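You operate a simulated robot arm through the tools that you are given. There is no shell and no other tool. Be economical: measure what you need, move in short steps, check, and stop when the job is done.

Carry out the task below with a simulated robot arm. There is one attempt and no reset: what you move stays moved.

TASK
Take the green plug and leave it on the top of the workbench. Then take the grey spool and leave it in the white tray. Then put the small box from the top of the square table on the grey tile. The order counts. Set down upright: green plug.

The check looks at the end state, three seconds after you hand in, the way a careful person would. Anything else that was tipped, shoved, dropped, spilled or broken makes it a failure.

THE ROBOT
A 7-joint arm with a vacuum gripper on a trunk, on a base that drives. Base frame: it is fixed to the floor where the robot stands at the start and does not move with it; the origin is under the middle of the robot, x ahead of it, y to its left, z up; the surface under the hand at the start is at about z = 0.8. Readings come in m, degrees, newtons and seconds.
With the tool pointing down near the work surface it reaches from about 0.1 to 0.8 m from the robot's upright axis, wherever it stands. Its first joint turns from -166.0 to 166.0 degrees. Places, roughly: grey spool (5x5x5 cm) [0.1, 1.7, 0.8]; grey tile (10x10x1 cm) [-2.6, 2.1, 0.7]; small box (9x5x4 cm) [0.2, 1.8, 0.8]; top of the workbench [0.3, -1.6, 0.8]; white tray [-4.5, 0.5, 0.75]. Payload 1.88 kg.
Tool frame: the origin (TCP) lies in the middle of the cups' lips, and z points out of the cups. The gripper has 1 cup of 0.032 m across, covering 0.032 by 0.032 m (tool x, y); the bellows give 0.014 m. With the vacuum on, a cup seals on a smooth face that it is pressed against (1 to 4 N); it does not hold porous or soft things. The pull reaches 41 N.
Orientation is told as [roll, pitch, yaw] about the base's x, y, z axes, in that order, counted from this pose: with the cups facing straight down, the tool's x points along the base's -x, its y along +y and its z along -z.

THE INTERFACE
- The arm moves only by the tool apply_moves. Its argument "commands" is a list of rows, each an object of numbers (a shift or turn left out is 0, a gripper value left out holds the last): "vacuum": the vacuum: 1 switches it on, 0 off; "dx", "dy", "dz": the shift along the base's x, y, z in units of 250 mm (1.0 is 250 mm); "rx", "ry", "rz": the turn, a rotation vector about the base's x, y, z in units of 90 degrees (1.0 is 90 degrees). In form: [{"vacuum": .., "dx": .., "dy": .., "dz": .., "rx": .., "ry": .., "rz": ..}, ...]. A call has 1 to 12 rows; each row is the pose to reach, as a shift and turn from the pose commanded when the call began. A call with a number of a shift or a turn outside -1 to 1 is refused whole. Rows are played at 5 a second. More than 0.05 m and 8.6 degrees between two rows, or a gripper value outside its range, and nothing of the call is played. Where a pose cannot be reached the arm comes as near as it can. A force on the tool above 40 N (or 10 N above the force at the start of the call, whichever is more), or a blocked arm, ends the call early, and 0.2 s more pass. The pull builds up within a second once a cup has sealed. Time passes only in rows, and 0.2 s behind the last, so rows that repeat a pose give it time. It gives the time, the measured TCP pose, the force on the tool (base axes) and the pull of the vacuum at its end, in the units of the frame above (readings bear some noise), with the torque about the TCP (base axes, N m) and any sound that the robot's microphone picked up.
- Cameras (640 x 400 px; columns grow to the right, rows downward): "scene" is now at [0.0002, 0.1132, 1.4141]; the picture's right is [-0.70, -0.71, 0.00], its down [-0.50, 0.49, -0.71] and it looks along [0.51, -0.50, -0.70] (base axes); focal length 266 px, centre (320, 200). "wrist" rides on the gripper at [0.082, 0.014, -0.216] in the tool frame; the picture's right is [-0.17, 0.99, 0.00], its down [-0.91, -0.15, -0.37] and it looks along [-0.37, -0.06, 0.93] (tool axes); focal length 243 px, centre (320, 200). There is no depth. A picture from a camera that has moved, and an enlarged one, comes with that camera's place and axes in the base frame and with its lens. The place of the scene camera against the robot may be out by one fixed shift of up to 0.012 m in any direction.
- camera(camera): a new picture of that camera. The clock stands still meanwhile.
- move_column(by): slides the trunk up (or, below 0, down) by that many m; the arm and the scene camera ride with it, the base frame stays. It gives what a move gives, with no picture.
- steer(legs): drives the robot by 1 to 6 legs, each [ahead, left, turn to the left] in m, m and degrees, along the robot's own axes; the way and the turn of a leg run together, so that a leg with both is an arc; at most 1.5 m and 180 degrees a leg. The arm and the cameras ride along, it lands a little off, and it stops where it bumps. It gives what a move gives.
- turn_head(pan, tilt): turns the head with the scene camera to pan (to the left, within 155 degrees either way) and tilt (down, from -29 to 69), counted from straight ahead of the robot. It gives what a move gives.
- inspect(camera, box): a new picture of the part [left, top, right, bottom] of that camera's present view, enlarged. The clock stands still meanwhile.
- close_job(): hands the job in; it is judged then, once.

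Go step by step. Nothing tells you exact positions but the pictures and the camera data: compare them with the known pose of the tool, close in by small moves and look again before you grip or let go. The budget is 165 turns and 112 pictures, counting those below and the enlarged ones. Unless the task says otherwise, let go and move clear before handing in, and close with one line.

The tools are called as a command line: name --argument value ..., lists and objects as JSON in quotes. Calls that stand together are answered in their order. apply_moves: Moves the arm, as the interface text tells. Its arguments: {"type":"object","properties":{"commands":{"type":"array","items":{"type":"object","properties":{"vacuum":{"type":"number"},"dx":{"type":"number"},"dy":{"type":"number"},"dz":{"type":"number"},"rx":{"type":"number"},"ry":{"type":"number"},"rz":{"type":"number"}}}}},"required":["commands"]} The other tools are called the same way: move_column (by) slides the trunk up or down; steer (legs) drives the base; turn_head (pan, tilt) turns the head that bears the scene camera; camera (camera) takes a picture; inspect (camera, box) takes an enlarged picture of a part of a camera's view; close_job () hands the job in.

At the start:

```text
t: 0.0
eef_pos: [0.4362, -0.0316, 0.9896]
ee_rot: [0.0, 0.1, 0.1]
contact_force: [0.3, 0.0, 0.6]
ft_torque: [-0.01, -0.02, -0.01]
pull: 0.0
trunk travel left (down, up): [-0.375, 0.215]
robot x, y, heading: [-0.0004, 0.0027, -0.3]
head pan, tilt: [-44.4, 44.8]
```

scene: 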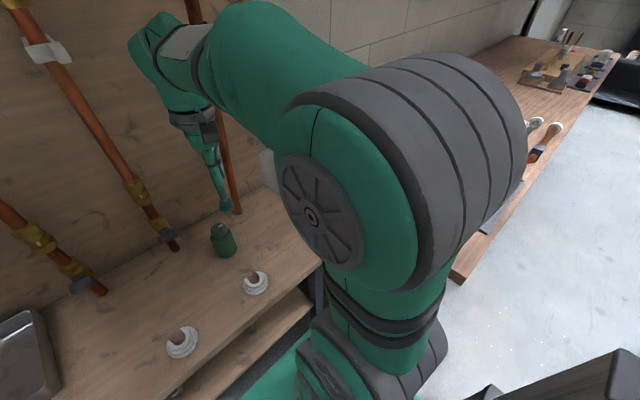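
wrist: 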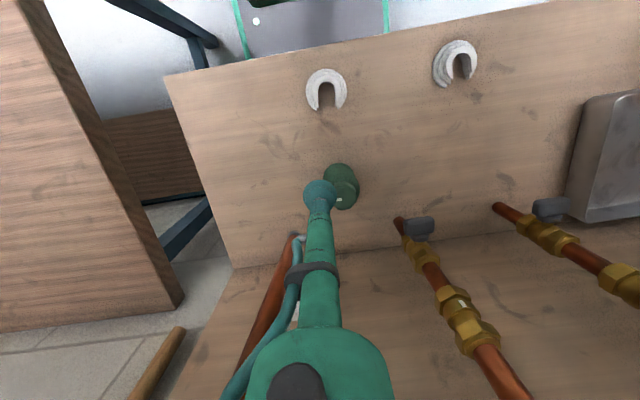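

The green plug stands on the surface ahead, about (0.49, -0.005), just beyond the tool. I'll look closer at it before moving.

inspect --camera "scene" --box '[160, 180, 290, 270]'

inspect --camera "wrist" --box '[260, 130, 420, 230]'

```text
4.44 times, centred on (225, 225) of scene
camera zoom: at [0.0002, 0.1132, 1.4141], right [-0.7, -0.71, 0.0], down [-0.5, 0.49, -0.71], along [0.51, -0.5, -0.7], focal length 1181 px, centre (742, 89)
```

zoom: 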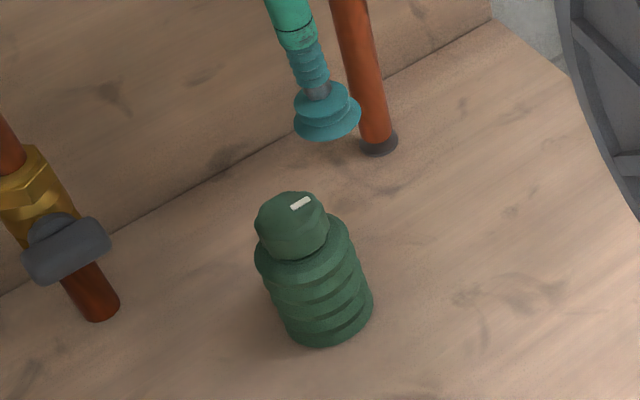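

```text
4.00 times, centred on (340, 180) of wrist
camera zoom: at [0.355, -0.0183, 1.2063], right [0.17, 0.99, 0.0], down [0.91, -0.15, 0.37], along [0.37, -0.06, -0.93], focal length 970 px, centre (240, 280)
```

zoom: 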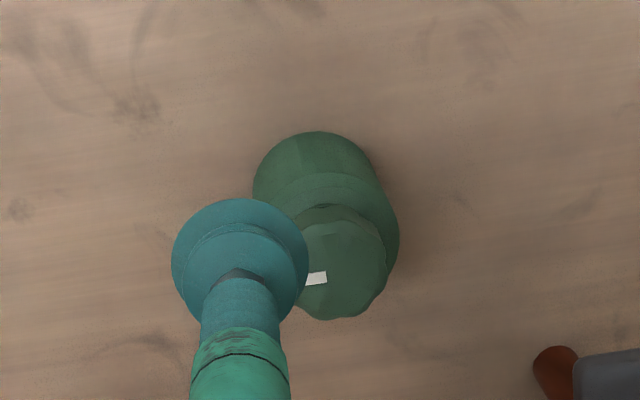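

The plug's top is near (0.48, -0.004, 0.89). I'll move over it and come down partway.

apply_moves --commands '[{"dx": 0.09, "dy": 0.056}, {"dx": 0.176, "dy": 0.112}, {"dx": 0.176, "dy": 0.112, "dz": -0.14}, {"dx": 0.176, "dy": 0.112, "dz": -0.28}, {"dx": 0.176, "dy": 0.112, "dz": -0.28}]'

inspect --camera "scene" --box '[160, 180, 290, 270]'

inspect --camera "wrist" --box '[260, 130, 420, 230]'

```text
t: 1.2
eef_pos: [0.4813, -0.0039, 0.9188]
ee_rot: [0.0, 0.0, 0.0]
contact_force: [0.4, 0.7, 0.1]
ft_torque: [0.01, 0.01, 0.03]
pull: 0.0
trunk travel left (down, up): [-0.375, 0.215]
robot x, y, heading: [-0.0035, -0.0001, 0.1]
head pan, tilt: [-44.4, 44.8]
```

```text
4.44 times, centred on (225, 225) of scene
camera zoom: at [0.0003, 0.1132, 1.4141], right [-0.7, -0.71, 0.0], down [-0.5, 0.49, -0.71], along [0.51, -0.5, -0.7], focal length 1181 px, centre (742, 89)
```

zoom: 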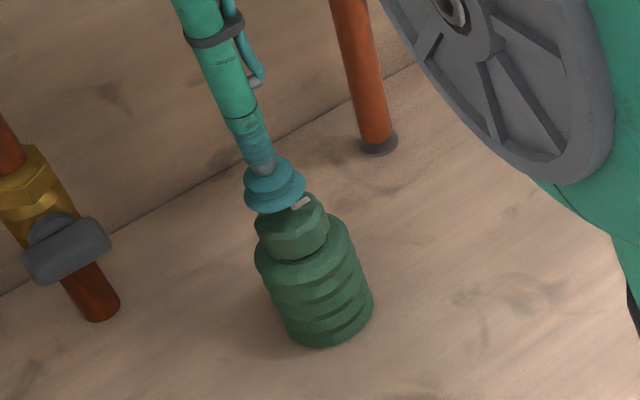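

```text
4.00 times, centred on (340, 180) of wrist
camera zoom: at [0.4, 0.0082, 1.1344], right [0.17, 0.99, 0.0], down [0.91, -0.15, 0.38], along [0.37, -0.06, -0.93], focal length 970 px, centre (240, 280)
```

zoom: 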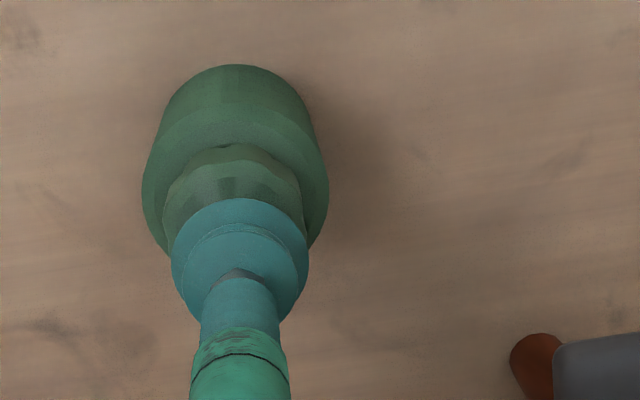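

The cup is centred over the plug's knob. I'll switch the vacuum on and lower gently until contact.

apply_moves --commands '[{"vacuum": 1, "dz": -0.03}, {"dz": -0.05}, {"dz": -0.065}, {"dz": -0.08}, {"dz": -0.095}, {"dz": -0.095}]'

```text
t: 2.6
eef_pos: [0.4807, -0.005, 0.8998]
ee_rot: [0.0, -0.3, 0.0]
contact_force: [-5.4, -6.1, 23.4]
ft_torque: [-0.09, 0.08, -0.02]
pull: 40.5
trunk travel left (down, up): [-0.375, 0.215]
robot x, y, heading: [-0.0007, -0.0027, 0.0]
head pan, tilt: [-44.4, 44.8]
```

It sealed, with full pull. Now I lift the plug.

apply_moves --commands '[{"dz": 0.04}, {"dz": 0.12}, {"dz": 0.25}, {"dz": 0.4}, {"dz": 0.55}, {"dz": 0.55}]'

camera --camera "scene"

camera --camera "wrist"

```text
t: 4.0
eef_pos: [0.4805, -0.0029, 1.0331]
ee_rot: [0.0, 0.0, 0.0]
contact_force: [-0.5, -0.5, -4.0]
ft_torque: [-0.03, 0.04, 0.01]
pull: 40.6
trunk travel left (down, up): [-0.375, 0.215]
robot x, y, heading: [-0.0027, -0.0006, 0.1]
head pan, tilt: [-44.4, 44.8]
```

```text
105 pictures are left
camera scene: at [0.0002, 0.1132, 1.414], right [-0.7, -0.71, 0.0], down [-0.5, 0.49, -0.71], along [0.51, -0.5, -0.7], focal length 266 px, centre (320, 200)
```

scene: 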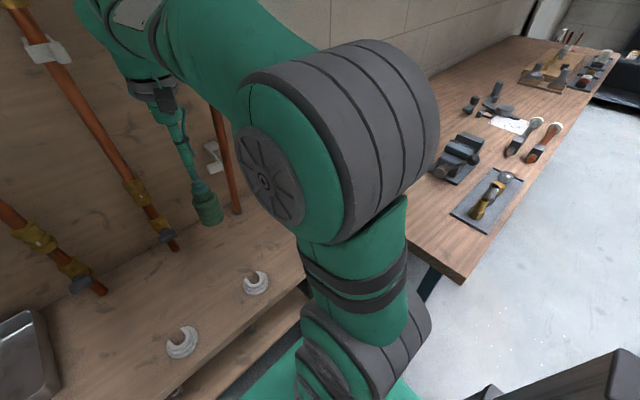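

```text
104 pictures are left
camera wrist: at [0.3993, 0.009, 1.249], right [0.17, 0.99, 0.0], down [0.91, -0.15, 0.37], along [0.37, -0.06, -0.93], focal length 243 px, centre (320, 200)
```

wrist: 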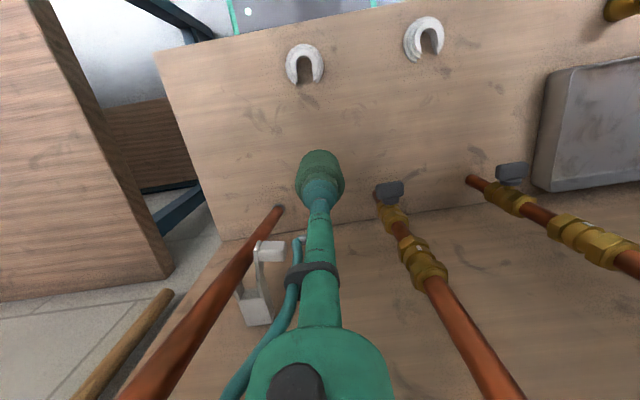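

The plug is held. Next I look at the near end of the workbench on the right for a free spot.

turn_head --pan -85 --tilt 40

camera --camera "scene"

```text
t: 5.1
eef_pos: [0.4804, -0.0036, 1.0331]
ee_rot: [0.1, 0.0, 0.1]
contact_force: [0.8, -0.4, -4.9]
ft_torque: [0.0, 0.0, 0.02]
pull: 40.6
trunk travel left (down, up): [-0.375, 0.215]
robot x, y, heading: [-0.0015, 0.0014, -0.2]
head pan, tilt: [-85.0, 40.0]
```

```text
103 pictures are left
camera scene: at [-0.0505, 0.0855, 1.421], right [-1.0, -0.09, 0.0], down [-0.06, 0.64, -0.77], along [0.07, -0.76, -0.64], focal length 266 px, centre (320, 200)
```

scene: 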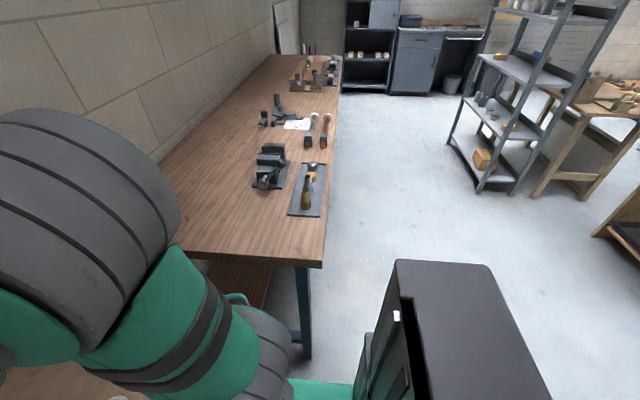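

The near end of the bench (about x 0.25, y -0.5) is free, in front of the vise. I'll draw the arm back and swing it right in an arc, away from the pipes.

apply_moves --commands '[{"dx": -0.16}, {"dx": -0.32}, {"dx": -0.334, "dy": -0.183, "rz": -0.0778}, {"dx": -0.37, "dy": -0.375, "rz": -0.1556}, {"dx": -0.428, "dy": -0.562, "rz": -0.2333}, {"dx": -0.509, "dy": -0.739, "rz": -0.3111}, {"dx": -0.611, "dy": -0.906, "rz": -0.3889}, {"dx": -0.611, "dy": -0.906, "rz": -0.3889}]'

```text
t: 6.9
eef_pos: [0.3264, -0.2312, 1.0346]
ee_rot: [-0.1, 0.0, -35.1]
contact_force: [-0.5, 0.0, -5.0]
ft_torque: [0.01, -0.03, 0.02]
pull: 40.9
trunk travel left (down, up): [-0.375, 0.215]
robot x, y, heading: [-0.0002, 0.0003, -0.0]
head pan, tilt: [-85.0, 40.0]
```

apply_moves --commands '[{"dx": -0.06, "dy": -0.19, "rz": -0.0778}, {"dx": -0.14, "dy": -0.36, "rz": -0.1556}, {"dx": -0.21, "dy": -0.53, "rz": -0.2333}, {"dx": -0.28, "dy": -0.7, "rz": -0.3111}, {"dx": -0.3, "dy": -0.86, "rz": -0.3111}, {"dx": -0.3, "dy": -1.0, "rz": -0.3111}, {"dx": -0.3, "dy": -1.0, "rz": -0.3111}]'

camera --camera "scene"

camera --camera "wrist"

```text
t: 8.5
eef_pos: [0.2517, -0.4801, 1.0335]
ee_rot: [0.0, 0.0, -63.0]
contact_force: [0.8, -0.2, -3.9]
ft_torque: [0.0, -0.02, 0.0]
pull: 40.9
trunk travel left (down, up): [-0.375, 0.215]
robot x, y, heading: [-0.0015, -0.0022, 0.2]
head pan, tilt: [-85.0, 40.0]
```

```text
102 pictures are left
camera scene: at [-0.0506, 0.085, 1.4211], right [-1.0, -0.09, 0.0], down [-0.06, 0.64, -0.77], along [0.07, -0.76, -0.64], focal length 266 px, centre (320, 200)
```

scene: 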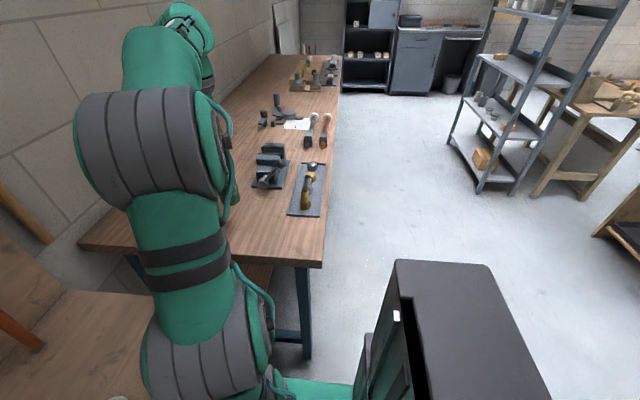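

```text
101 pictures are left
camera wrist: at [0.2285, -0.4014, 1.2488], right [0.95, 0.3, 0.0], down [0.28, -0.88, 0.37], along [0.11, -0.36, -0.93], focal length 243 px, centre (320, 200)
```

wrist: 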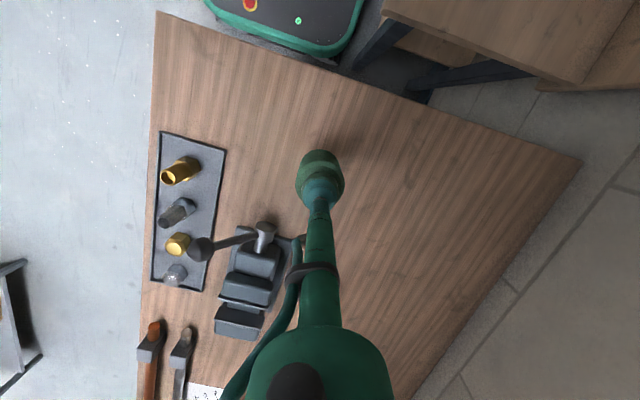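

The plug hangs over a clear part of the bench. I'll lower it to near the expected contact height.

apply_moves --commands '[{"dz": -0.12}, {"dz": -0.25}, {"dz": -0.36}, {"dz": -0.42}, {"dz": -0.42}]'

inspect --camera "wrist" --box '[240, 120, 400, 220]'

```text
t: 9.7
eef_pos: [0.2526, -0.482, 0.9352]
ee_rot: [0.0, -1.0, -62.9]
contact_force: [-2.0, 3.3, 12.3]
ft_torque: [-0.15, -0.16, 0.02]
pull: 40.9
trunk travel left (down, up): [-0.375, 0.215]
robot x, y, heading: [-0.0008, 0.0004, -0.1]
head pan, tilt: [-85.0, 40.0]
stopped in row 5: the force on the tool passed its limit at 42 N (the readings are from after the stop); the commanded pose is now the measured one
```

```text
4.00 times, centred on (320, 170) of wrist
camera zoom: at [0.2282, -0.4007, 1.1497], right [0.95, 0.3, 0.0], down [0.28, -0.88, 0.39], along [0.12, -0.37, -0.92], focal length 970 px, centre (320, 320)
```

zoom: 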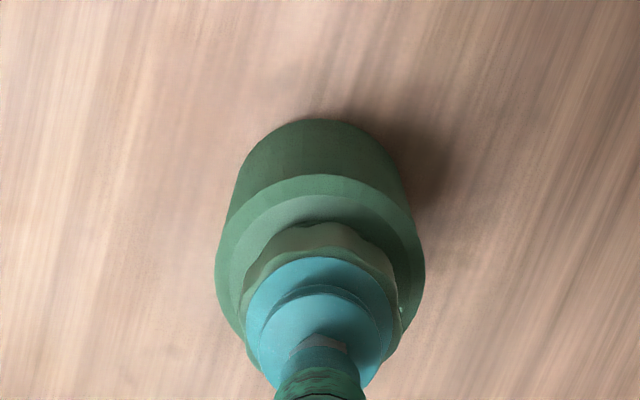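

It already touched: this bench stands about 3–4 cm higher. I'll ease off the pressure a little and check.

apply_moves --commands '[{"dz": 0.008}, {"dz": 0.012}, {"dz": 0.012}]'

```text
t: 10.5
eef_pos: [0.2532, -0.4809, 0.9358]
ee_rot: [-0.1, -0.8, -63.0]
contact_force: [-1.6, -2.0, 5.6]
ft_torque: [-0.2, -0.19, 0.0]
pull: 40.6
trunk travel left (down, up): [-0.375, 0.215]
robot x, y, heading: [0.0002, -0.0006, 0.2]
head pan, tilt: [-85.0, 40.0]
```

Light contact of about 6–10 N. I'll release and retreat upward.

apply_moves --commands '[{"vacuum": 0}, {"vacuum": 0}, {"vacuum": 0}, {"vacuum": 0}, {"dz": 0.02}, {"dz": 0.06}, {"dz": 0.16}, {"dz": 0.32}, {"dz": 0.5}, {"dz": 0.5}]'

camera --camera "wrist"

```text
t: 12.7
eef_pos: [0.2542, -0.4835, 1.0612]
ee_rot: [0.0, -0.8, -63.0]
contact_force: [-0.1, -0.5, -0.8]
ft_torque: [0.04, 0.02, -0.01]
pull: 0.1
trunk travel left (down, up): [-0.375, 0.215]
robot x, y, heading: [-0.004, 0.0009, -0.2]
head pan, tilt: [-85.0, 40.0]
```

```text
99 pictures are left
camera wrist: at [0.2291, -0.4028, 1.2762], right [0.95, 0.3, 0.0], down [0.28, -0.88, 0.39], along [0.12, -0.37, -0.92], focal length 243 px, centre (320, 200)
```

wrist: 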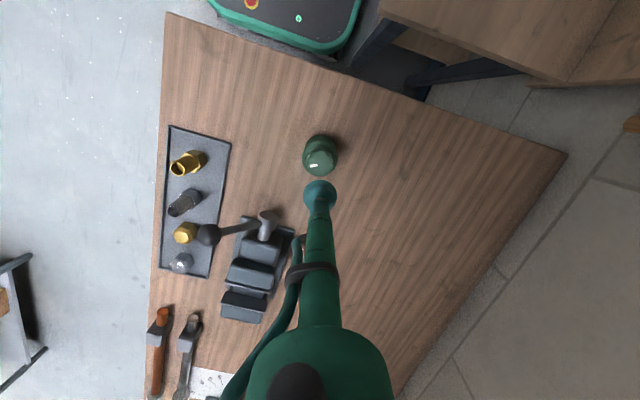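

The plug stands upright on the workbench. I'll bring the arm back to the front and look to the left for the square table.

apply_moves --commands '[{"dx": -0.093, "dy": 0.164}, {"dx": -0.073, "dy": 0.355, "rz": 0.0778}, {"dx": 0.01, "dy": 0.53, "rz": 0.1556}, {"dx": 0.115, "dy": 0.69, "rz": 0.2333}, {"dx": 0.24, "dy": 0.84, "rz": 0.3111}, {"dx": 0.24, "dy": 0.84, "rz": 0.3111}]'

apply_moves --commands '[{"dx": 0.09, "dy": 0.17, "rz": 0.0778}, {"dx": 0.14, "dy": 0.36, "rz": 0.1556}, {"dx": 0.18, "dy": 0.55, "rz": 0.2333}, {"dx": 0.18, "dy": 0.74, "rz": 0.3111}, {"dx": 0.18, "dy": 0.92, "rz": 0.3889}, {"dx": 0.1, "dy": 1.0, "rz": 0.3889}, {"dx": 0.0, "dy": 1.0, "rz": 0.3889, "dz": 0.1}, {"dx": 0.0, "dy": 1.0, "rz": 0.3889, "dz": 0.1}]'

turn_head --pan 85 --tilt 35

camera --camera "scene"

```text
t: 14.1
eef_pos: [0.314, -0.2693, 1.0572]
ee_rot: [0.0, -0.6, -34.9]
contact_force: [0.4, 1.0, -0.3]
ft_torque: [0.0, -0.02, 0.0]
pull: 0.1
trunk travel left (down, up): [-0.375, 0.215]
robot x, y, heading: [-0.0046, 0.0007, 0.4]
head pan, tilt: [-85.0, 40.0]
```

```text
t: 15.9
eef_pos: [0.3138, -0.0219, 1.0856]
ee_rot: [0.0, -0.6, 0.0]
contact_force: [0.4, 0.2, -0.9]
ft_torque: [0.01, 0.0, -0.01]
pull: 0.1
trunk travel left (down, up): [-0.375, 0.215]
robot x, y, heading: [-0.0, -0.0011, 0.0]
head pan, tilt: [-85.0, 40.0]
```

```text
t: 18.5
eef_pos: [0.3151, -0.0219, 1.0859]
ee_rot: [-0.1, -0.7, -0.1]
contact_force: [0.0, 0.0, -0.2]
ft_torque: [0.02, 0.01, 0.01]
pull: 0.1
trunk travel left (down, up): [-0.375, 0.215]
robot x, y, heading: [0.0015, -0.0003, -0.0]
head pan, tilt: [85.0, 35.0]
```

```text
98 pictures are left
camera scene: at [-0.0505, 0.258, 1.4286], right [1.0, -0.09, 0.0], down [-0.05, -0.57, -0.82], along [0.07, 0.82, -0.57], focal length 266 px, centre (320, 200)
```

scene: 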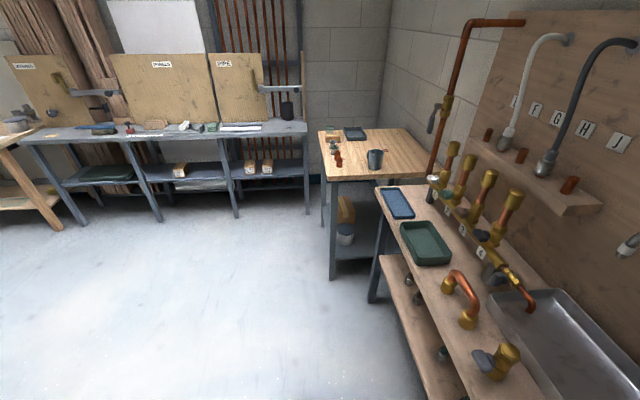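

The square table lies ahead-left (about y 1.4–1.9). I'll zoom in on it.

inspect --camera "scene" --box '[300, 110, 440, 200]'

```text
4.44 times, centred on (370, 155) of scene
camera zoom: at [-0.0505, 0.258, 1.4286], right [1.0, -0.09, 0.0], down [-0.05, -0.57, -0.82], along [0.07, 0.82, -0.57], focal length 1181 px, centre (98, 400)
```

zoom: 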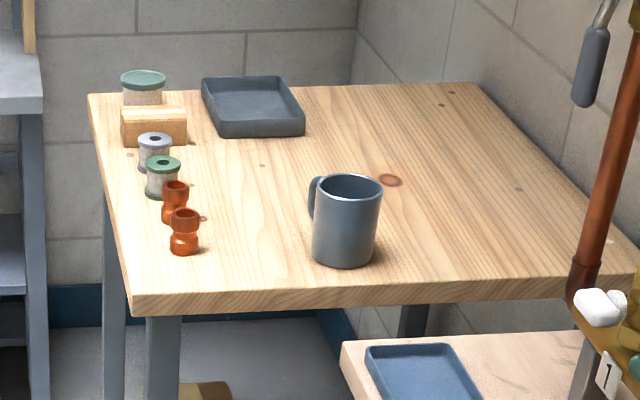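

The grey spool is the grey-flanged one at about (0.146, 1.68), with the wooden small box just behind it at (0.156, 1.78). I'll drive back and then left to stand west of the square table.

steer --legs '[[-0.4, 0, 0], [0, 0.8, 0], [0, 0.72, 0]]'

turn_head --pan 20 --tilt 45

camera --camera "scene"

camera --camera "wrist"

```text
t: 28.6
eef_pos: [-0.1181, 1.5267, 1.0861]
ee_rot: [0.1, -0.7, 0.9]
contact_force: [-0.5, -0.1, -0.5]
ft_torque: [0.0, 0.02, 0.02]
pull: 0.0
trunk travel left (down, up): [-0.375, 0.215]
robot x, y, heading: [-0.4284, 1.5432, 1.1]
head pan, tilt: [85.0, 35.0]
```

```text
t: 30.0
eef_pos: [-0.1184, 1.5264, 1.0856]
ee_rot: [-0.2, -0.6, 0.9]
contact_force: [0.7, -0.2, -0.7]
ft_torque: [0.02, 0.0, 0.01]
pull: 0.0
trunk travel left (down, up): [-0.375, 0.215]
robot x, y, heading: [-0.4333, 1.5395, 1.3]
head pan, tilt: [20.0, 45.0]
```

```text
96 pictures are left
camera scene: at [-0.418, 1.7416, 1.4138], right [0.36, -0.93, 0.0], down [-0.66, -0.25, -0.71], along [0.66, 0.25, -0.71], focal length 266 px, centre (320, 200)
```

scene: 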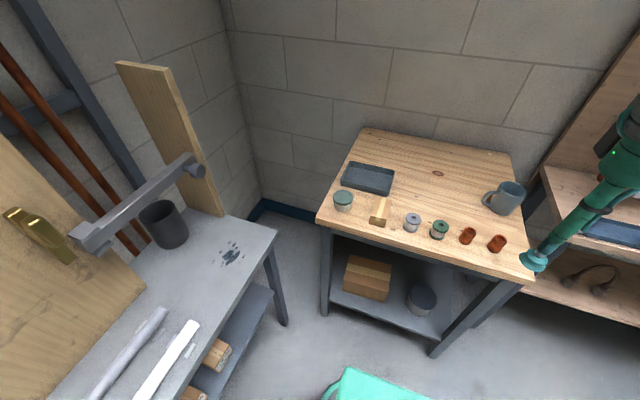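

```text
95 pictures are left
camera wrist: at [-0.2017, 1.5374, 1.3003], right [0.15, 0.99, 0.0], down [0.91, -0.14, 0.39], along [0.38, -0.06, -0.92], focal length 243 px, centre (320, 200)
```

wrist: 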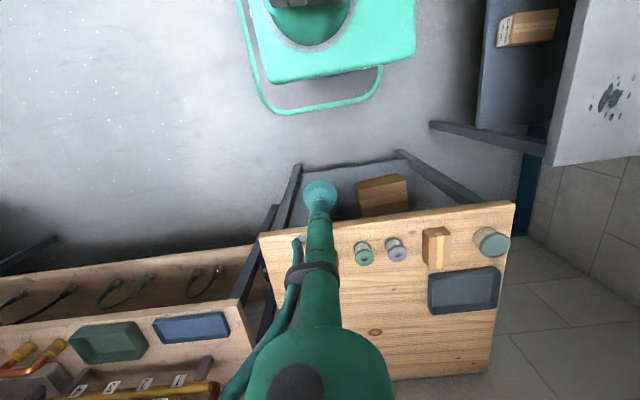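

I see all the objects. Zooming on the spool in both views.

inspect --camera "scene" --box '[360, 185, 472, 255]'

inspect --camera "wrist" --box '[340, 210, 468, 290]'

```text
5.71 times, centred on (416, 220) of scene
camera zoom: at [-0.418, 1.7416, 1.4138], right [0.36, -0.93, 0.0], down [-0.66, -0.25, -0.71], along [0.66, 0.25, -0.71], focal length 1518 px, centre (-229, 86)
```

zoom: 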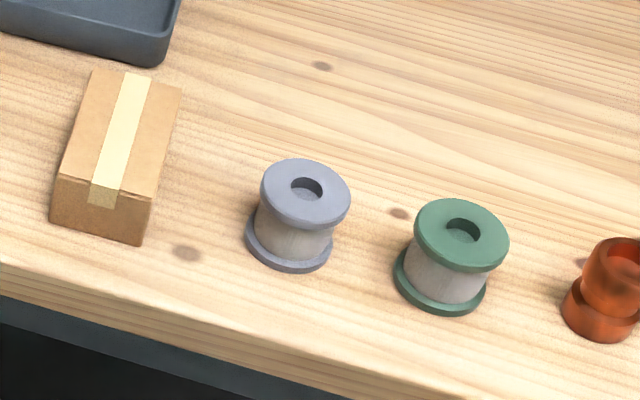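

```text
5.00 times, centred on (404, 250) of wrist
camera zoom: at [-0.2017, 1.5374, 1.3003], right [0.15, 0.99, 0.0], down [0.91, -0.14, 0.39], along [0.38, -0.06, -0.92], focal length 1213 px, centre (-100, -50)
```

zoom: 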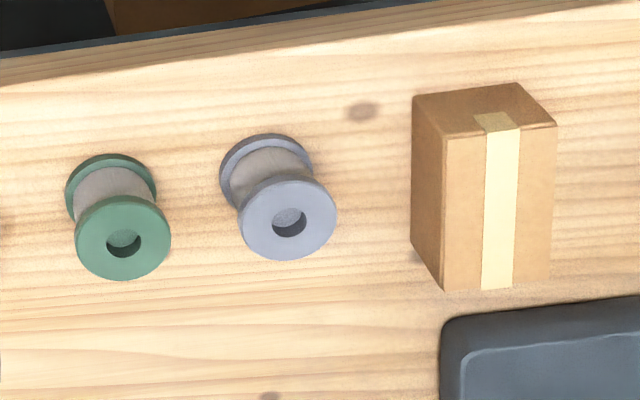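

The top has a shallow recess of about 18 mm; the 32 mm cup should seal on the ring around it if centred. I'll move above it at roughly (0.135, 1.66).

apply_moves --commands '[{"dx": 0.17, "dy": 0.09, "ry": 0.007}, {"dx": 0.34, "dy": 0.18, "ry": 0.007}, {"dx": 0.51, "dy": 0.27, "ry": 0.007}, {"dx": 0.68, "dy": 0.36, "ry": 0.007}, {"dx": 0.84, "dy": 0.45, "ry": 0.007}, {"dx": 1.0, "dy": 0.536, "ry": 0.007}, {"dx": 1.0, "dy": 0.536, "dz": -0.2, "ry": 0.007}, {"dx": 1.0, "dy": 0.536, "dz": -0.4, "ry": 0.007}, {"dx": 1.0, "dy": 0.536, "dz": -0.52, "ry": 0.007}, {"dx": 1.0, "dy": 0.536, "dz": -0.52, "ry": 0.007}]'

inspect --camera "scene" --box '[360, 165, 488, 245]'

inspect --camera "wrist" --box '[256, 140, 384, 220]'

```text
t: 32.2
eef_pos: [0.132, 1.6607, 0.9545]
ee_rot: [-0.1, 0.1, 1.0]
contact_force: [0.0, 0.1, 1.0]
ft_torque: [-0.02, -0.01, -0.02]
pull: 0.1
trunk travel left (down, up): [-0.375, 0.215]
robot x, y, heading: [-0.4347, 1.5474, 1.0]
head pan, tilt: [20.0, 45.0]
```

```text
5.00 times, centred on (424, 205) of scene
camera zoom: at [-0.4177, 1.7416, 1.4138], right [0.36, -0.93, 0.0], down [-0.66, -0.25, -0.71], along [0.66, 0.25, -0.71], focal length 1328 px, centre (-200, 175)
```

zoom: 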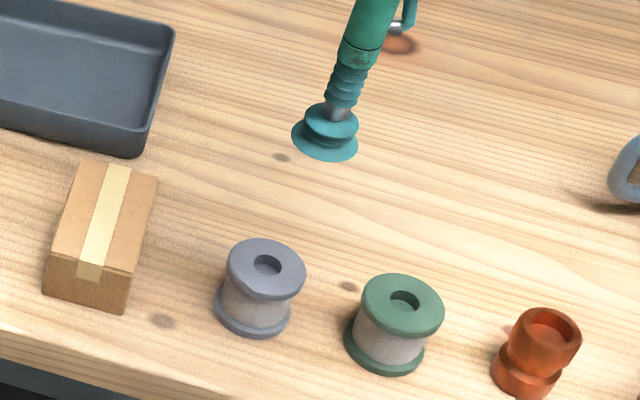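

```text
5.00 times, centred on (320, 180) of wrist
camera zoom: at [0.05, 1.6735, 1.1697], right [0.15, 0.99, 0.0], down [0.92, -0.14, 0.38], along [0.37, -0.06, -0.93], focal length 1213 px, centre (320, 300)
```

zoom: 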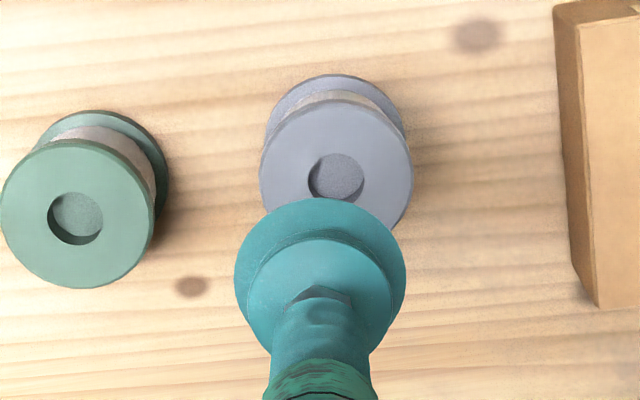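

The spool's top is at about (0.143, 1.662, 0.845). I'll shift and lower to just above it, then check.

apply_moves --commands '[{"dx": 0.045, "dy": 0.006, "dz": -0.1}, {"dx": 0.045, "dy": 0.006, "dz": -0.25}, {"dx": 0.045, "dy": 0.006, "dz": -0.34}, {"dx": 0.045, "dy": 0.006, "dz": -0.34}]'

inspect --camera "scene" --box '[360, 165, 488, 245]'

inspect --camera "wrist" --box '[256, 140, 384, 220]'

```text
t: 33.2
eef_pos: [0.1443, 1.6616, 0.8698]
ee_rot: [0.0, 0.0, 0.9]
contact_force: [0.0, 0.5, 0.5]
ft_torque: [0.02, 0.01, 0.01]
pull: 0.0
trunk travel left (down, up): [-0.375, 0.215]
robot x, y, heading: [-0.4339, 1.5444, 1.3]
head pan, tilt: [20.0, 45.0]
```

```text
5.00 times, centred on (424, 205) of scene
camera zoom: at [-0.4178, 1.7416, 1.4138], right [0.36, -0.93, 0.0], down [-0.66, -0.25, -0.71], along [0.66, 0.25, -0.71], focal length 1328 px, centre (-200, 175)
```

zoom: 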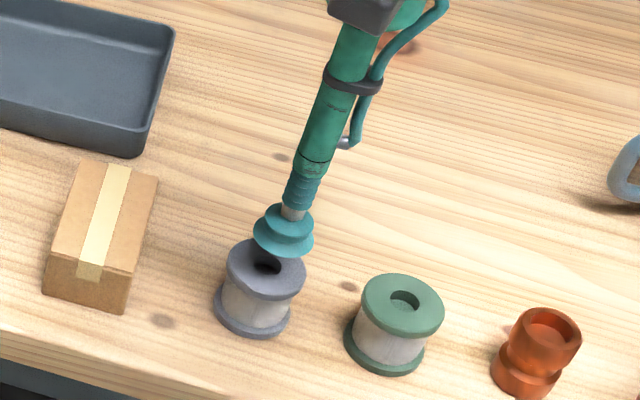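

```text
5.00 times, centred on (320, 180) of wrist
camera zoom: at [0.0622, 1.6739, 1.0849], right [0.15, 0.99, 0.0], down [0.92, -0.14, 0.38], along [0.37, -0.06, -0.93], focal length 1213 px, centre (320, 300)
```

zoom: 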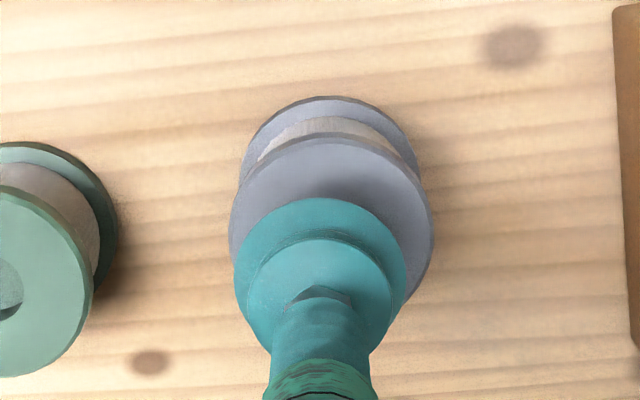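

The spool is about 2.5 mm to +y of the cup; I'll correct and press down gently with vacuum.

apply_moves --commands '[{"vacuum": 1, "dx": -0.005, "dy": 0.01, "dz": -0.03}, {"dx": -0.005, "dy": 0.01, "dz": -0.06}, {"dx": -0.005, "dy": 0.01, "dz": -0.08}, {"dx": -0.005, "dy": 0.01, "dz": -0.095}, {"dx": -0.005, "dy": 0.01, "dz": -0.11}, {"dx": -0.005, "dy": 0.01, "dz": -0.11}]'

```text
t: 34.6
eef_pos: [0.1433, 1.6636, 0.8418]
ee_rot: [0.1, 0.0, 0.8]
contact_force: [0.1, 0.3, 0.3]
ft_torque: [-0.01, 0.03, 0.01]
pull: 40.5
trunk travel left (down, up): [-0.375, 0.215]
robot x, y, heading: [-0.4304, 1.5433, 1.0]
head pan, tilt: [20.0, 45.0]
```

Sealed. Lifting the spool straight up.

apply_moves --commands '[{"dz": 0.05}, {"dz": 0.15}, {"dz": 0.3}, {"dz": 0.5}, {"dz": 0.7}, {"dz": 0.85}, {"dz": 1.0}, {"dz": 1.0}]'

inspect --camera "wrist" --box '[240, 120, 480, 270]'

```text
t: 36.4
eef_pos: [0.14, 1.6644, 1.0917]
ee_rot: [0.1, -0.1, 0.8]
contact_force: [0.0, -0.8, 0.0]
ft_torque: [0.0, -0.03, 0.03]
pull: 40.3
trunk travel left (down, up): [-0.375, 0.215]
robot x, y, heading: [-0.4344, 1.5429, 1.1]
head pan, tilt: [20.0, 45.0]
```

```text
2.67 times, centred on (360, 195) of wrist
camera zoom: at [0.0592, 1.6759, 1.3074], right [0.15, 0.99, 0.0], down [0.92, -0.14, 0.38], along [0.37, -0.06, -0.93], focal length 647 px, centre (213, 213)
```

zoom: 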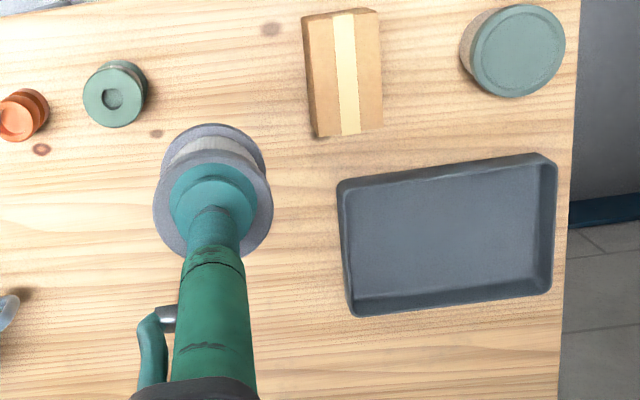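

The spool is held. I retract the arm and look rearward for the white tray and tile.

apply_moves --commands '[{"dx": -0.18, "dy": -0.06}, {"dx": -0.36, "dy": -0.12}, {"dx": -0.54, "dy": -0.18}, {"dx": -0.72, "dy": -0.24}, {"dx": -0.9, "dy": -0.3}, {"dx": -1.0, "dy": -0.4}, {"dx": -1.0, "dy": -0.48}, {"dx": -1.0, "dy": -0.48}]'

turn_head --pan 150 --tilt 20

camera --camera "scene"

turn_head --pan -150 --tilt 20

camera --camera "scene"

```text
t: 38.2
eef_pos: [-0.1095, 1.542, 1.0951]
ee_rot: [0.0, 0.0, 0.9]
contact_force: [0.3, -0.5, 0.2]
ft_torque: [-0.01, -0.03, 0.02]
pull: 41.1
trunk travel left (down, up): [-0.375, 0.215]
robot x, y, heading: [-0.4332, 1.5469, 1.3]
head pan, tilt: [20.0, 45.0]
```

```text
t: 40.3
eef_pos: [-0.1101, 1.5423, 1.0974]
ee_rot: [0.0, 0.0, 0.9]
contact_force: [0.0, -0.9, -0.5]
ft_torque: [0.02, 0.03, -0.05]
pull: 40.5
trunk travel left (down, up): [-0.375, 0.215]
robot x, y, heading: [-0.432, 1.5439, 1.0]
head pan, tilt: [150.0, 20.0]
```

```text
87 pictures are left
camera scene: at [-0.5753, 1.7577, 1.4524], right [0.49, 0.87, 0.0], down [0.3, -0.17, -0.94], along [-0.82, 0.46, -0.34], focal length 266 px, centre (320, 200)
```

scene: 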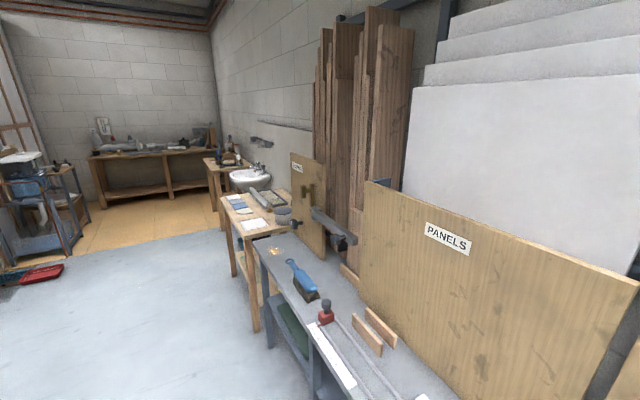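

```text
t: 44.4
eef_pos: [-0.11, 1.5415, 1.0961]
ee_rot: [-0.1, 0.0, 0.9]
contact_force: [0.7, 0.0, -0.2]
ft_torque: [0.01, -0.02, -0.01]
pull: 39.9
trunk travel left (down, up): [-0.375, 0.215]
robot x, y, heading: [-0.435, 1.5452, 1.1]
head pan, tilt: [-150.0, 20.0]
```

```text
86 pictures are left
camera scene: at [-0.5738, 1.6645, 1.4524], right [-0.51, 0.86, 0.0], down [0.29, 0.18, -0.94], along [-0.81, -0.48, -0.34], focal length 266 px, centre (320, 200)
```

scene: 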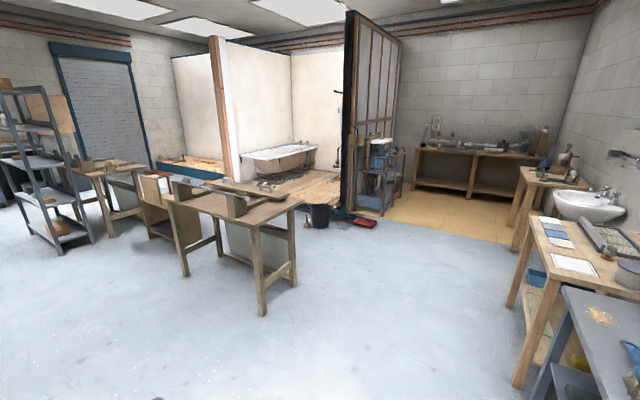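

inspect --camera "scene" --box '[336, 100, 464, 240]'

inspect --camera "scene" --box '[500, 180, 640, 300]'

```text
2.86 times, centred on (400, 170) of scene
camera zoom: at [-0.5738, 1.6645, 1.4524], right [-0.51, 0.86, 0.0], down [0.29, 0.18, -0.94], along [-0.81, -0.48, -0.34], focal length 759 px, centre (91, 286)
```

zoom: 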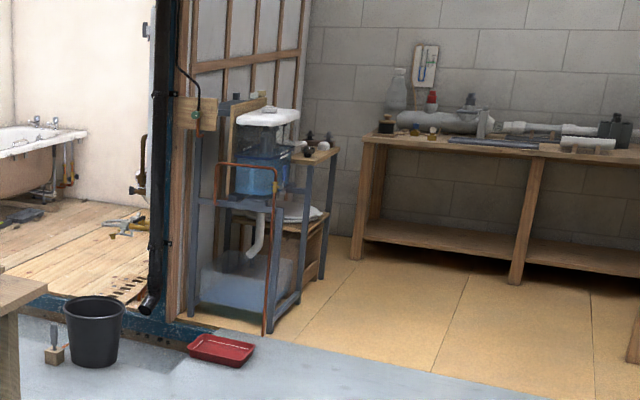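

```text
3.33 times, centred on (570, 240) of scene
camera zoom: at [-0.5738, 1.6645, 1.4524], right [-0.51, 0.86, 0.0], down [0.29, 0.18, -0.94], along [-0.81, -0.48, -0.34], focal length 886 px, centre (-513, 67)
```

zoom: 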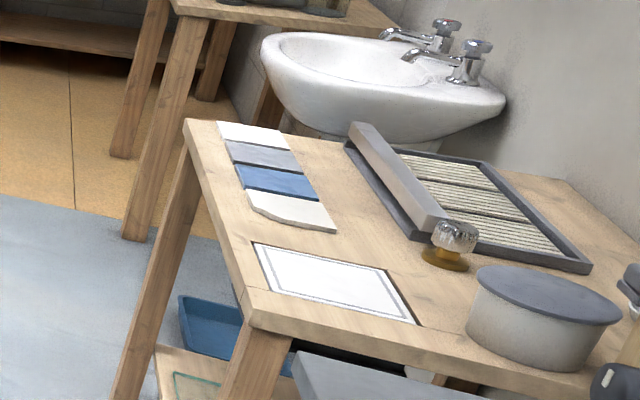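

The grey tile is second in the row of sample tiles on the wooden table (about x -2.6, y 2.1). The white tray should be on the stand near (-4.5, 0.5). The floor is clear between y 0.6 and 2.0, so I'll drive backwards and look again.

steer --legs '[[-1.4, -0.12, 0], [-1.3, -0.05, 0]]'

turn_head --pan -140 --tilt 30

camera --camera "scene"

```text
t: 57.7
eef_pos: [-2.8446, 1.2762, 1.0951]
ee_rot: [0.0, 0.0, 2.4]
contact_force: [0.7, 0.0, -0.1]
ft_torque: [-0.03, -0.01, -0.03]
pull: 41.2
trunk travel left (down, up): [-0.375, 0.215]
robot x, y, heading: [-3.1674, 1.2688, 2.2]
head pan, tilt: [-150.0, 20.0]
```

```text
t: 58.4
eef_pos: [-2.8439, 1.2766, 1.0956]
ee_rot: [0.0, 0.0, 2.5]
contact_force: [0.0, -0.1, -0.3]
ft_torque: [0.04, -0.02, 0.0]
pull: 40.6
trunk travel left (down, up): [-0.375, 0.215]
robot x, y, heading: [-3.1688, 1.2681, 2.1]
head pan, tilt: [-140.0, 30.0]
```

```text
83 pictures are left
camera scene: at [-3.2994, 1.3755, 1.4364], right [-0.67, 0.74, 0.0], down [0.37, 0.34, -0.87], along [-0.64, -0.58, -0.5], focal length 266 px, centre (320, 200)
```

scene: 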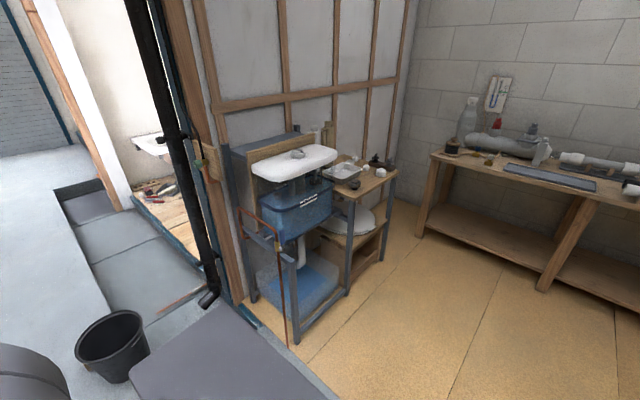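

inspect --camera "scene" --box '[220, 120, 420, 260]'

```text
2.86 times, centred on (320, 190) of scene
camera zoom: at [-3.2994, 1.3755, 1.4364], right [-0.67, 0.74, 0.0], down [0.37, 0.34, -0.87], along [-0.64, -0.58, -0.5], focal length 759 px, centre (320, 229)
```

zoom: 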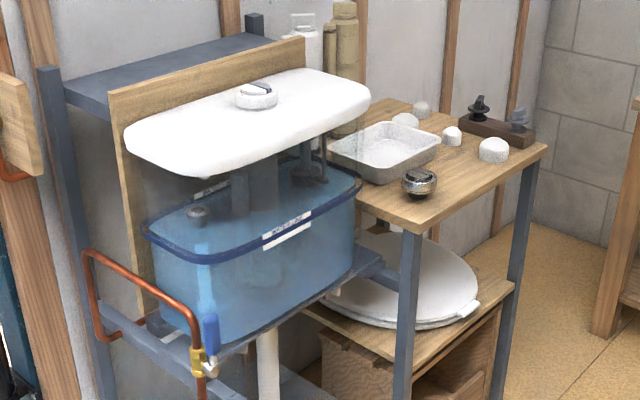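

The white tray is empty, at about (-4.51, 0.46) on a small table whose front edge is at y≈0.70. I'll drive behind it and turn to face it.

steer --legs '[[-1.33, 0.05, 0], [0, 0, -92]]'

turn_head --pan -25 --tilt 45

camera --camera "scene"

camera --camera "wrist"

```text
t: 69.0
eef_pos: [-4.513, 0.9314, 1.096]
ee_rot: [-0.1, 0.0, -88.3]
contact_force: [-0.9, 1.1, -0.4]
ft_torque: [0.01, -0.02, 0.02]
pull: 40.8
trunk travel left (down, up): [-0.375, 0.215]
robot x, y, heading: [-4.5159, 1.2507, -88.6]
head pan, tilt: [-140.0, 30.0]
```

```text
t: 71.0
eef_pos: [-4.5125, 0.9309, 1.0958]
ee_rot: [-0.1, 0.0, -88.3]
contact_force: [-0.6, -0.4, -0.2]
ft_torque: [0.0, -0.01, -0.01]
pull: 41.0
trunk travel left (down, up): [-0.375, 0.215]
robot x, y, heading: [-4.5164, 1.255, -88.2]
head pan, tilt: [-25.0, 45.0]
```

```text
81 pictures are left
camera scene: at [-4.384, 1.2512, 1.4138], right [-0.92, 0.4, 0.0], down [0.28, 0.65, -0.71], along [-0.28, -0.65, -0.71], focal length 266 px, centre (320, 200)
```

scene: 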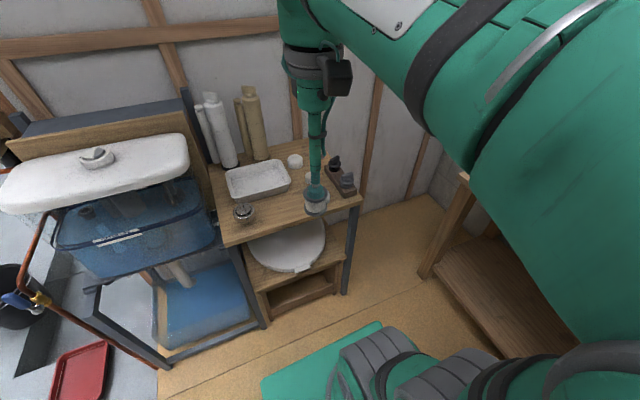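

```text
80 pictures are left
camera wrist: at [-4.5005, 1.0129, 1.3111], right [0.99, -0.14, 0.0], down [-0.13, -0.92, 0.38], along [-0.05, -0.37, -0.93], focal length 243 px, centre (320, 200)
```

wrist: 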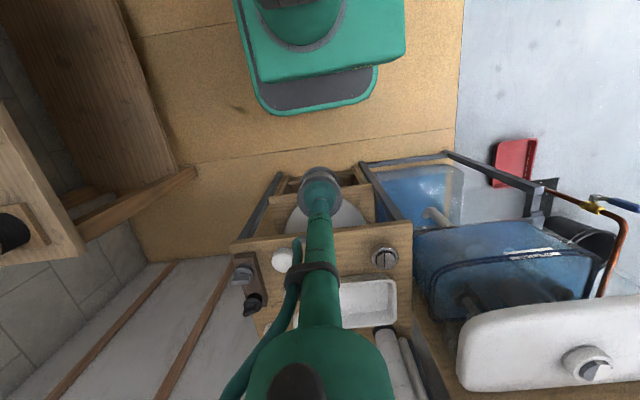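

The base front has about 0.3 m clearance to the table; I'll drive forward 0.13 m, and extend the arm towards the tray (centre about (-4.46, 0.465)).

steer --legs '[[0.14, 0.03, 0]]'

inspect --camera "scene" --box '[160, 80, 400, 260]'

camera --camera "wrist"

```text
t: 72.3
eef_pos: [-4.4794, 0.7919, 1.0958]
ee_rot: [0.0, 0.0, -88.4]
contact_force: [-0.2, 0.0, -0.3]
ft_torque: [0.01, 0.0, 0.0]
pull: 41.1
trunk travel left (down, up): [-0.375, 0.215]
robot x, y, heading: [-4.4777, 1.1137, -88.3]
head pan, tilt: [-25.0, 45.0]
```

```text
2.22 times, centred on (280, 170) of scene
camera zoom: at [-4.35, 1.1105, 1.4138], right [-0.92, 0.4, 0.0], down [0.28, 0.65, -0.71], along [-0.28, -0.65, -0.71], focal length 590 px, centre (409, 267)
```

zoom: 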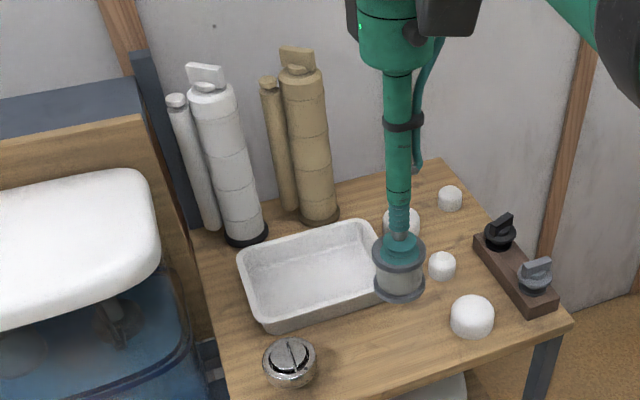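

```text
78 pictures are left
camera wrist: at [-4.4668, 0.8723, 1.3111], right [0.99, -0.14, 0.0], down [-0.13, -0.92, 0.38], along [-0.05, -0.37, -0.93], focal length 243 px, centre (320, 200)
```

wrist: 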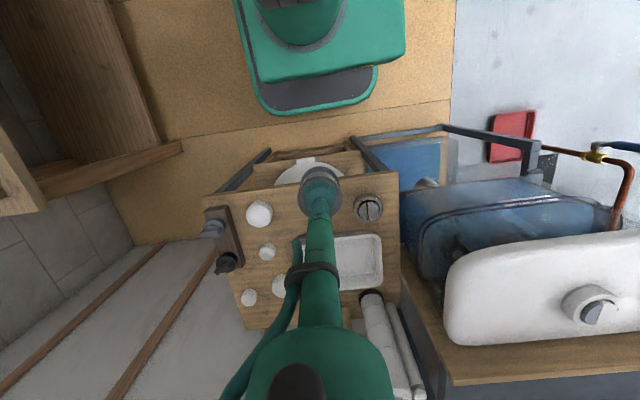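

The tray is now clear to see. I extend over it at safe height.

apply_moves --commands '[{"dx": 0.015, "dy": -0.18}, {"dx": 0.03, "dy": -0.36}, {"dx": 0.045, "dy": -0.54}, {"dx": 0.06, "dy": -0.72}, {"dx": 0.075, "dy": -0.9}, {"dx": 0.08, "dy": -1.0}, {"dx": 0.08, "dy": -1.0}]'

apply_moves --commands '[{"dy": -0.15}, {"dy": -0.24}, {"dy": -0.24, "dz": -0.15}, {"dy": -0.24, "dz": -0.3}, {"dy": -0.24, "dz": -0.45}, {"dy": -0.24, "dz": -0.6}, {"dy": -0.24, "dz": -0.72}, {"dy": -0.24, "dz": -0.72}]'

inspect --camera "scene" --box '[160, 80, 400, 260]'

inspect --camera "wrist" --box '[220, 100, 420, 240]'

```text
t: 73.9
eef_pos: [-4.459, 0.5398, 1.0976]
ee_rot: [0.0, 0.1, -88.4]
contact_force: [-0.2, 0.6, 0.6]
ft_torque: [0.05, 0.0, 0.0]
pull: 41.1
trunk travel left (down, up): [-0.375, 0.215]
robot x, y, heading: [-4.4801, 1.1172, -88.0]
head pan, tilt: [-25.0, 45.0]
```

```text
t: 75.7
eef_pos: [-4.4595, 0.4805, 0.914]
ee_rot: [0.0, 0.0, -88.4]
contact_force: [1.5, 0.4, -0.3]
ft_torque: [0.0, 0.01, 0.01]
pull: 40.7
trunk travel left (down, up): [-0.375, 0.215]
robot x, y, heading: [-4.4816, 1.1161, -88.1]
head pan, tilt: [-25.0, 45.0]
```

```text
2.22 times, centred on (280, 170) of scene
camera zoom: at [-4.3499, 1.1103, 1.4138], right [-0.92, 0.4, 0.0], down [0.28, 0.65, -0.71], along [-0.28, -0.65, -0.71], focal length 590 px, centre (409, 267)
```

zoom: 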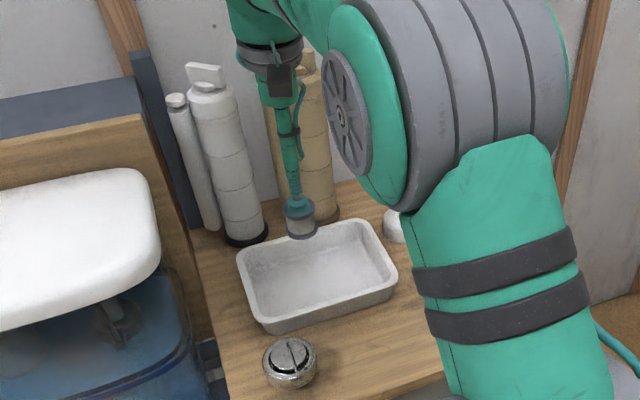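

```text
2.86 times, centred on (320, 170) of wrist
camera zoom: at [-4.4473, 0.5633, 1.1295], right [0.99, -0.14, 0.0], down [-0.13, -0.92, 0.38], along [-0.05, -0.37, -0.93], focal length 693 px, centre (320, 286)
```

zoom: 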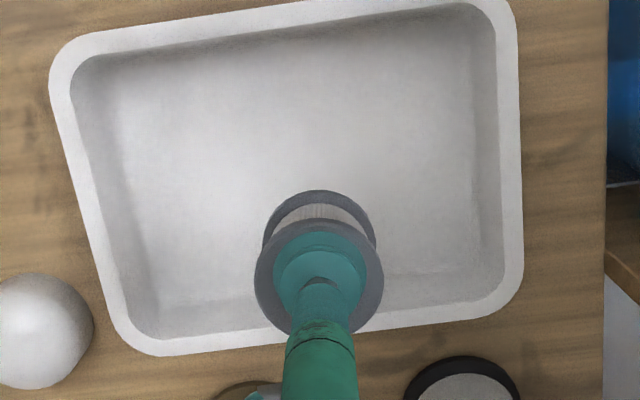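

The spool is over the tray's centre. I'll lower it, fine steps at the end.

apply_moves --commands '[{"dz": -0.1}, {"dz": -0.2}, {"dz": -0.27}, {"dz": -0.31}, {"dz": -0.33}, {"dz": -0.35}, {"dz": -0.37}, {"dz": -0.37}]'

inspect --camera "wrist" --box '[220, 100, 420, 240]'

```text
t: 77.5
eef_pos: [-4.4599, 0.4812, 0.8223]
ee_rot: [-0.1, 0.0, -88.4]
contact_force: [-0.6, 0.2, 0.6]
ft_torque: [-0.01, 0.02, -0.02]
pull: 40.3
trunk travel left (down, up): [-0.375, 0.215]
robot x, y, heading: [-4.4814, 1.1188, -88.4]
head pan, tilt: [-25.0, 45.0]
```

```text
2.86 times, centred on (320, 170) of wrist
camera zoom: at [-4.4472, 0.5626, 1.0381], right [0.99, -0.14, 0.0], down [-0.13, -0.92, 0.38], along [-0.05, -0.37, -0.93], focal length 693 px, centre (320, 286)
```

zoom: 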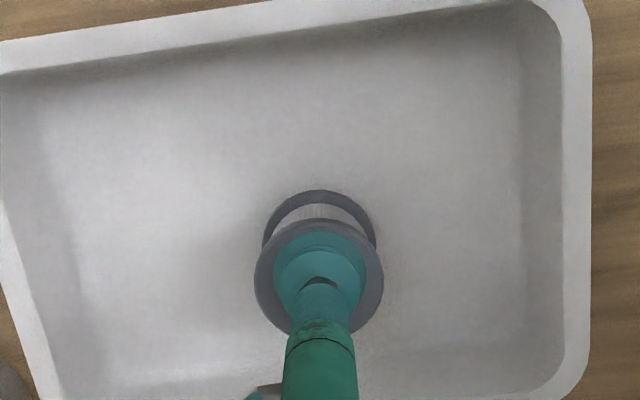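

Not yet in contact, so I continue in 4 mm steps.

apply_moves --commands '[{"dz": -0.016}, {"dz": -0.032}, {"dz": -0.048}, {"dz": -0.06}, {"dz": -0.06}]'

```text
t: 78.7
eef_pos: [-4.4591, 0.4812, 0.8079]
ee_rot: [-0.1, 0.0, -88.4]
contact_force: [-0.2, 0.8, -0.2]
ft_torque: [0.02, -0.01, 0.04]
pull: 40.7
trunk travel left (down, up): [-0.375, 0.215]
robot x, y, heading: [-4.4815, 1.1115, -88.5]
head pan, tilt: [-25.0, 45.0]
```

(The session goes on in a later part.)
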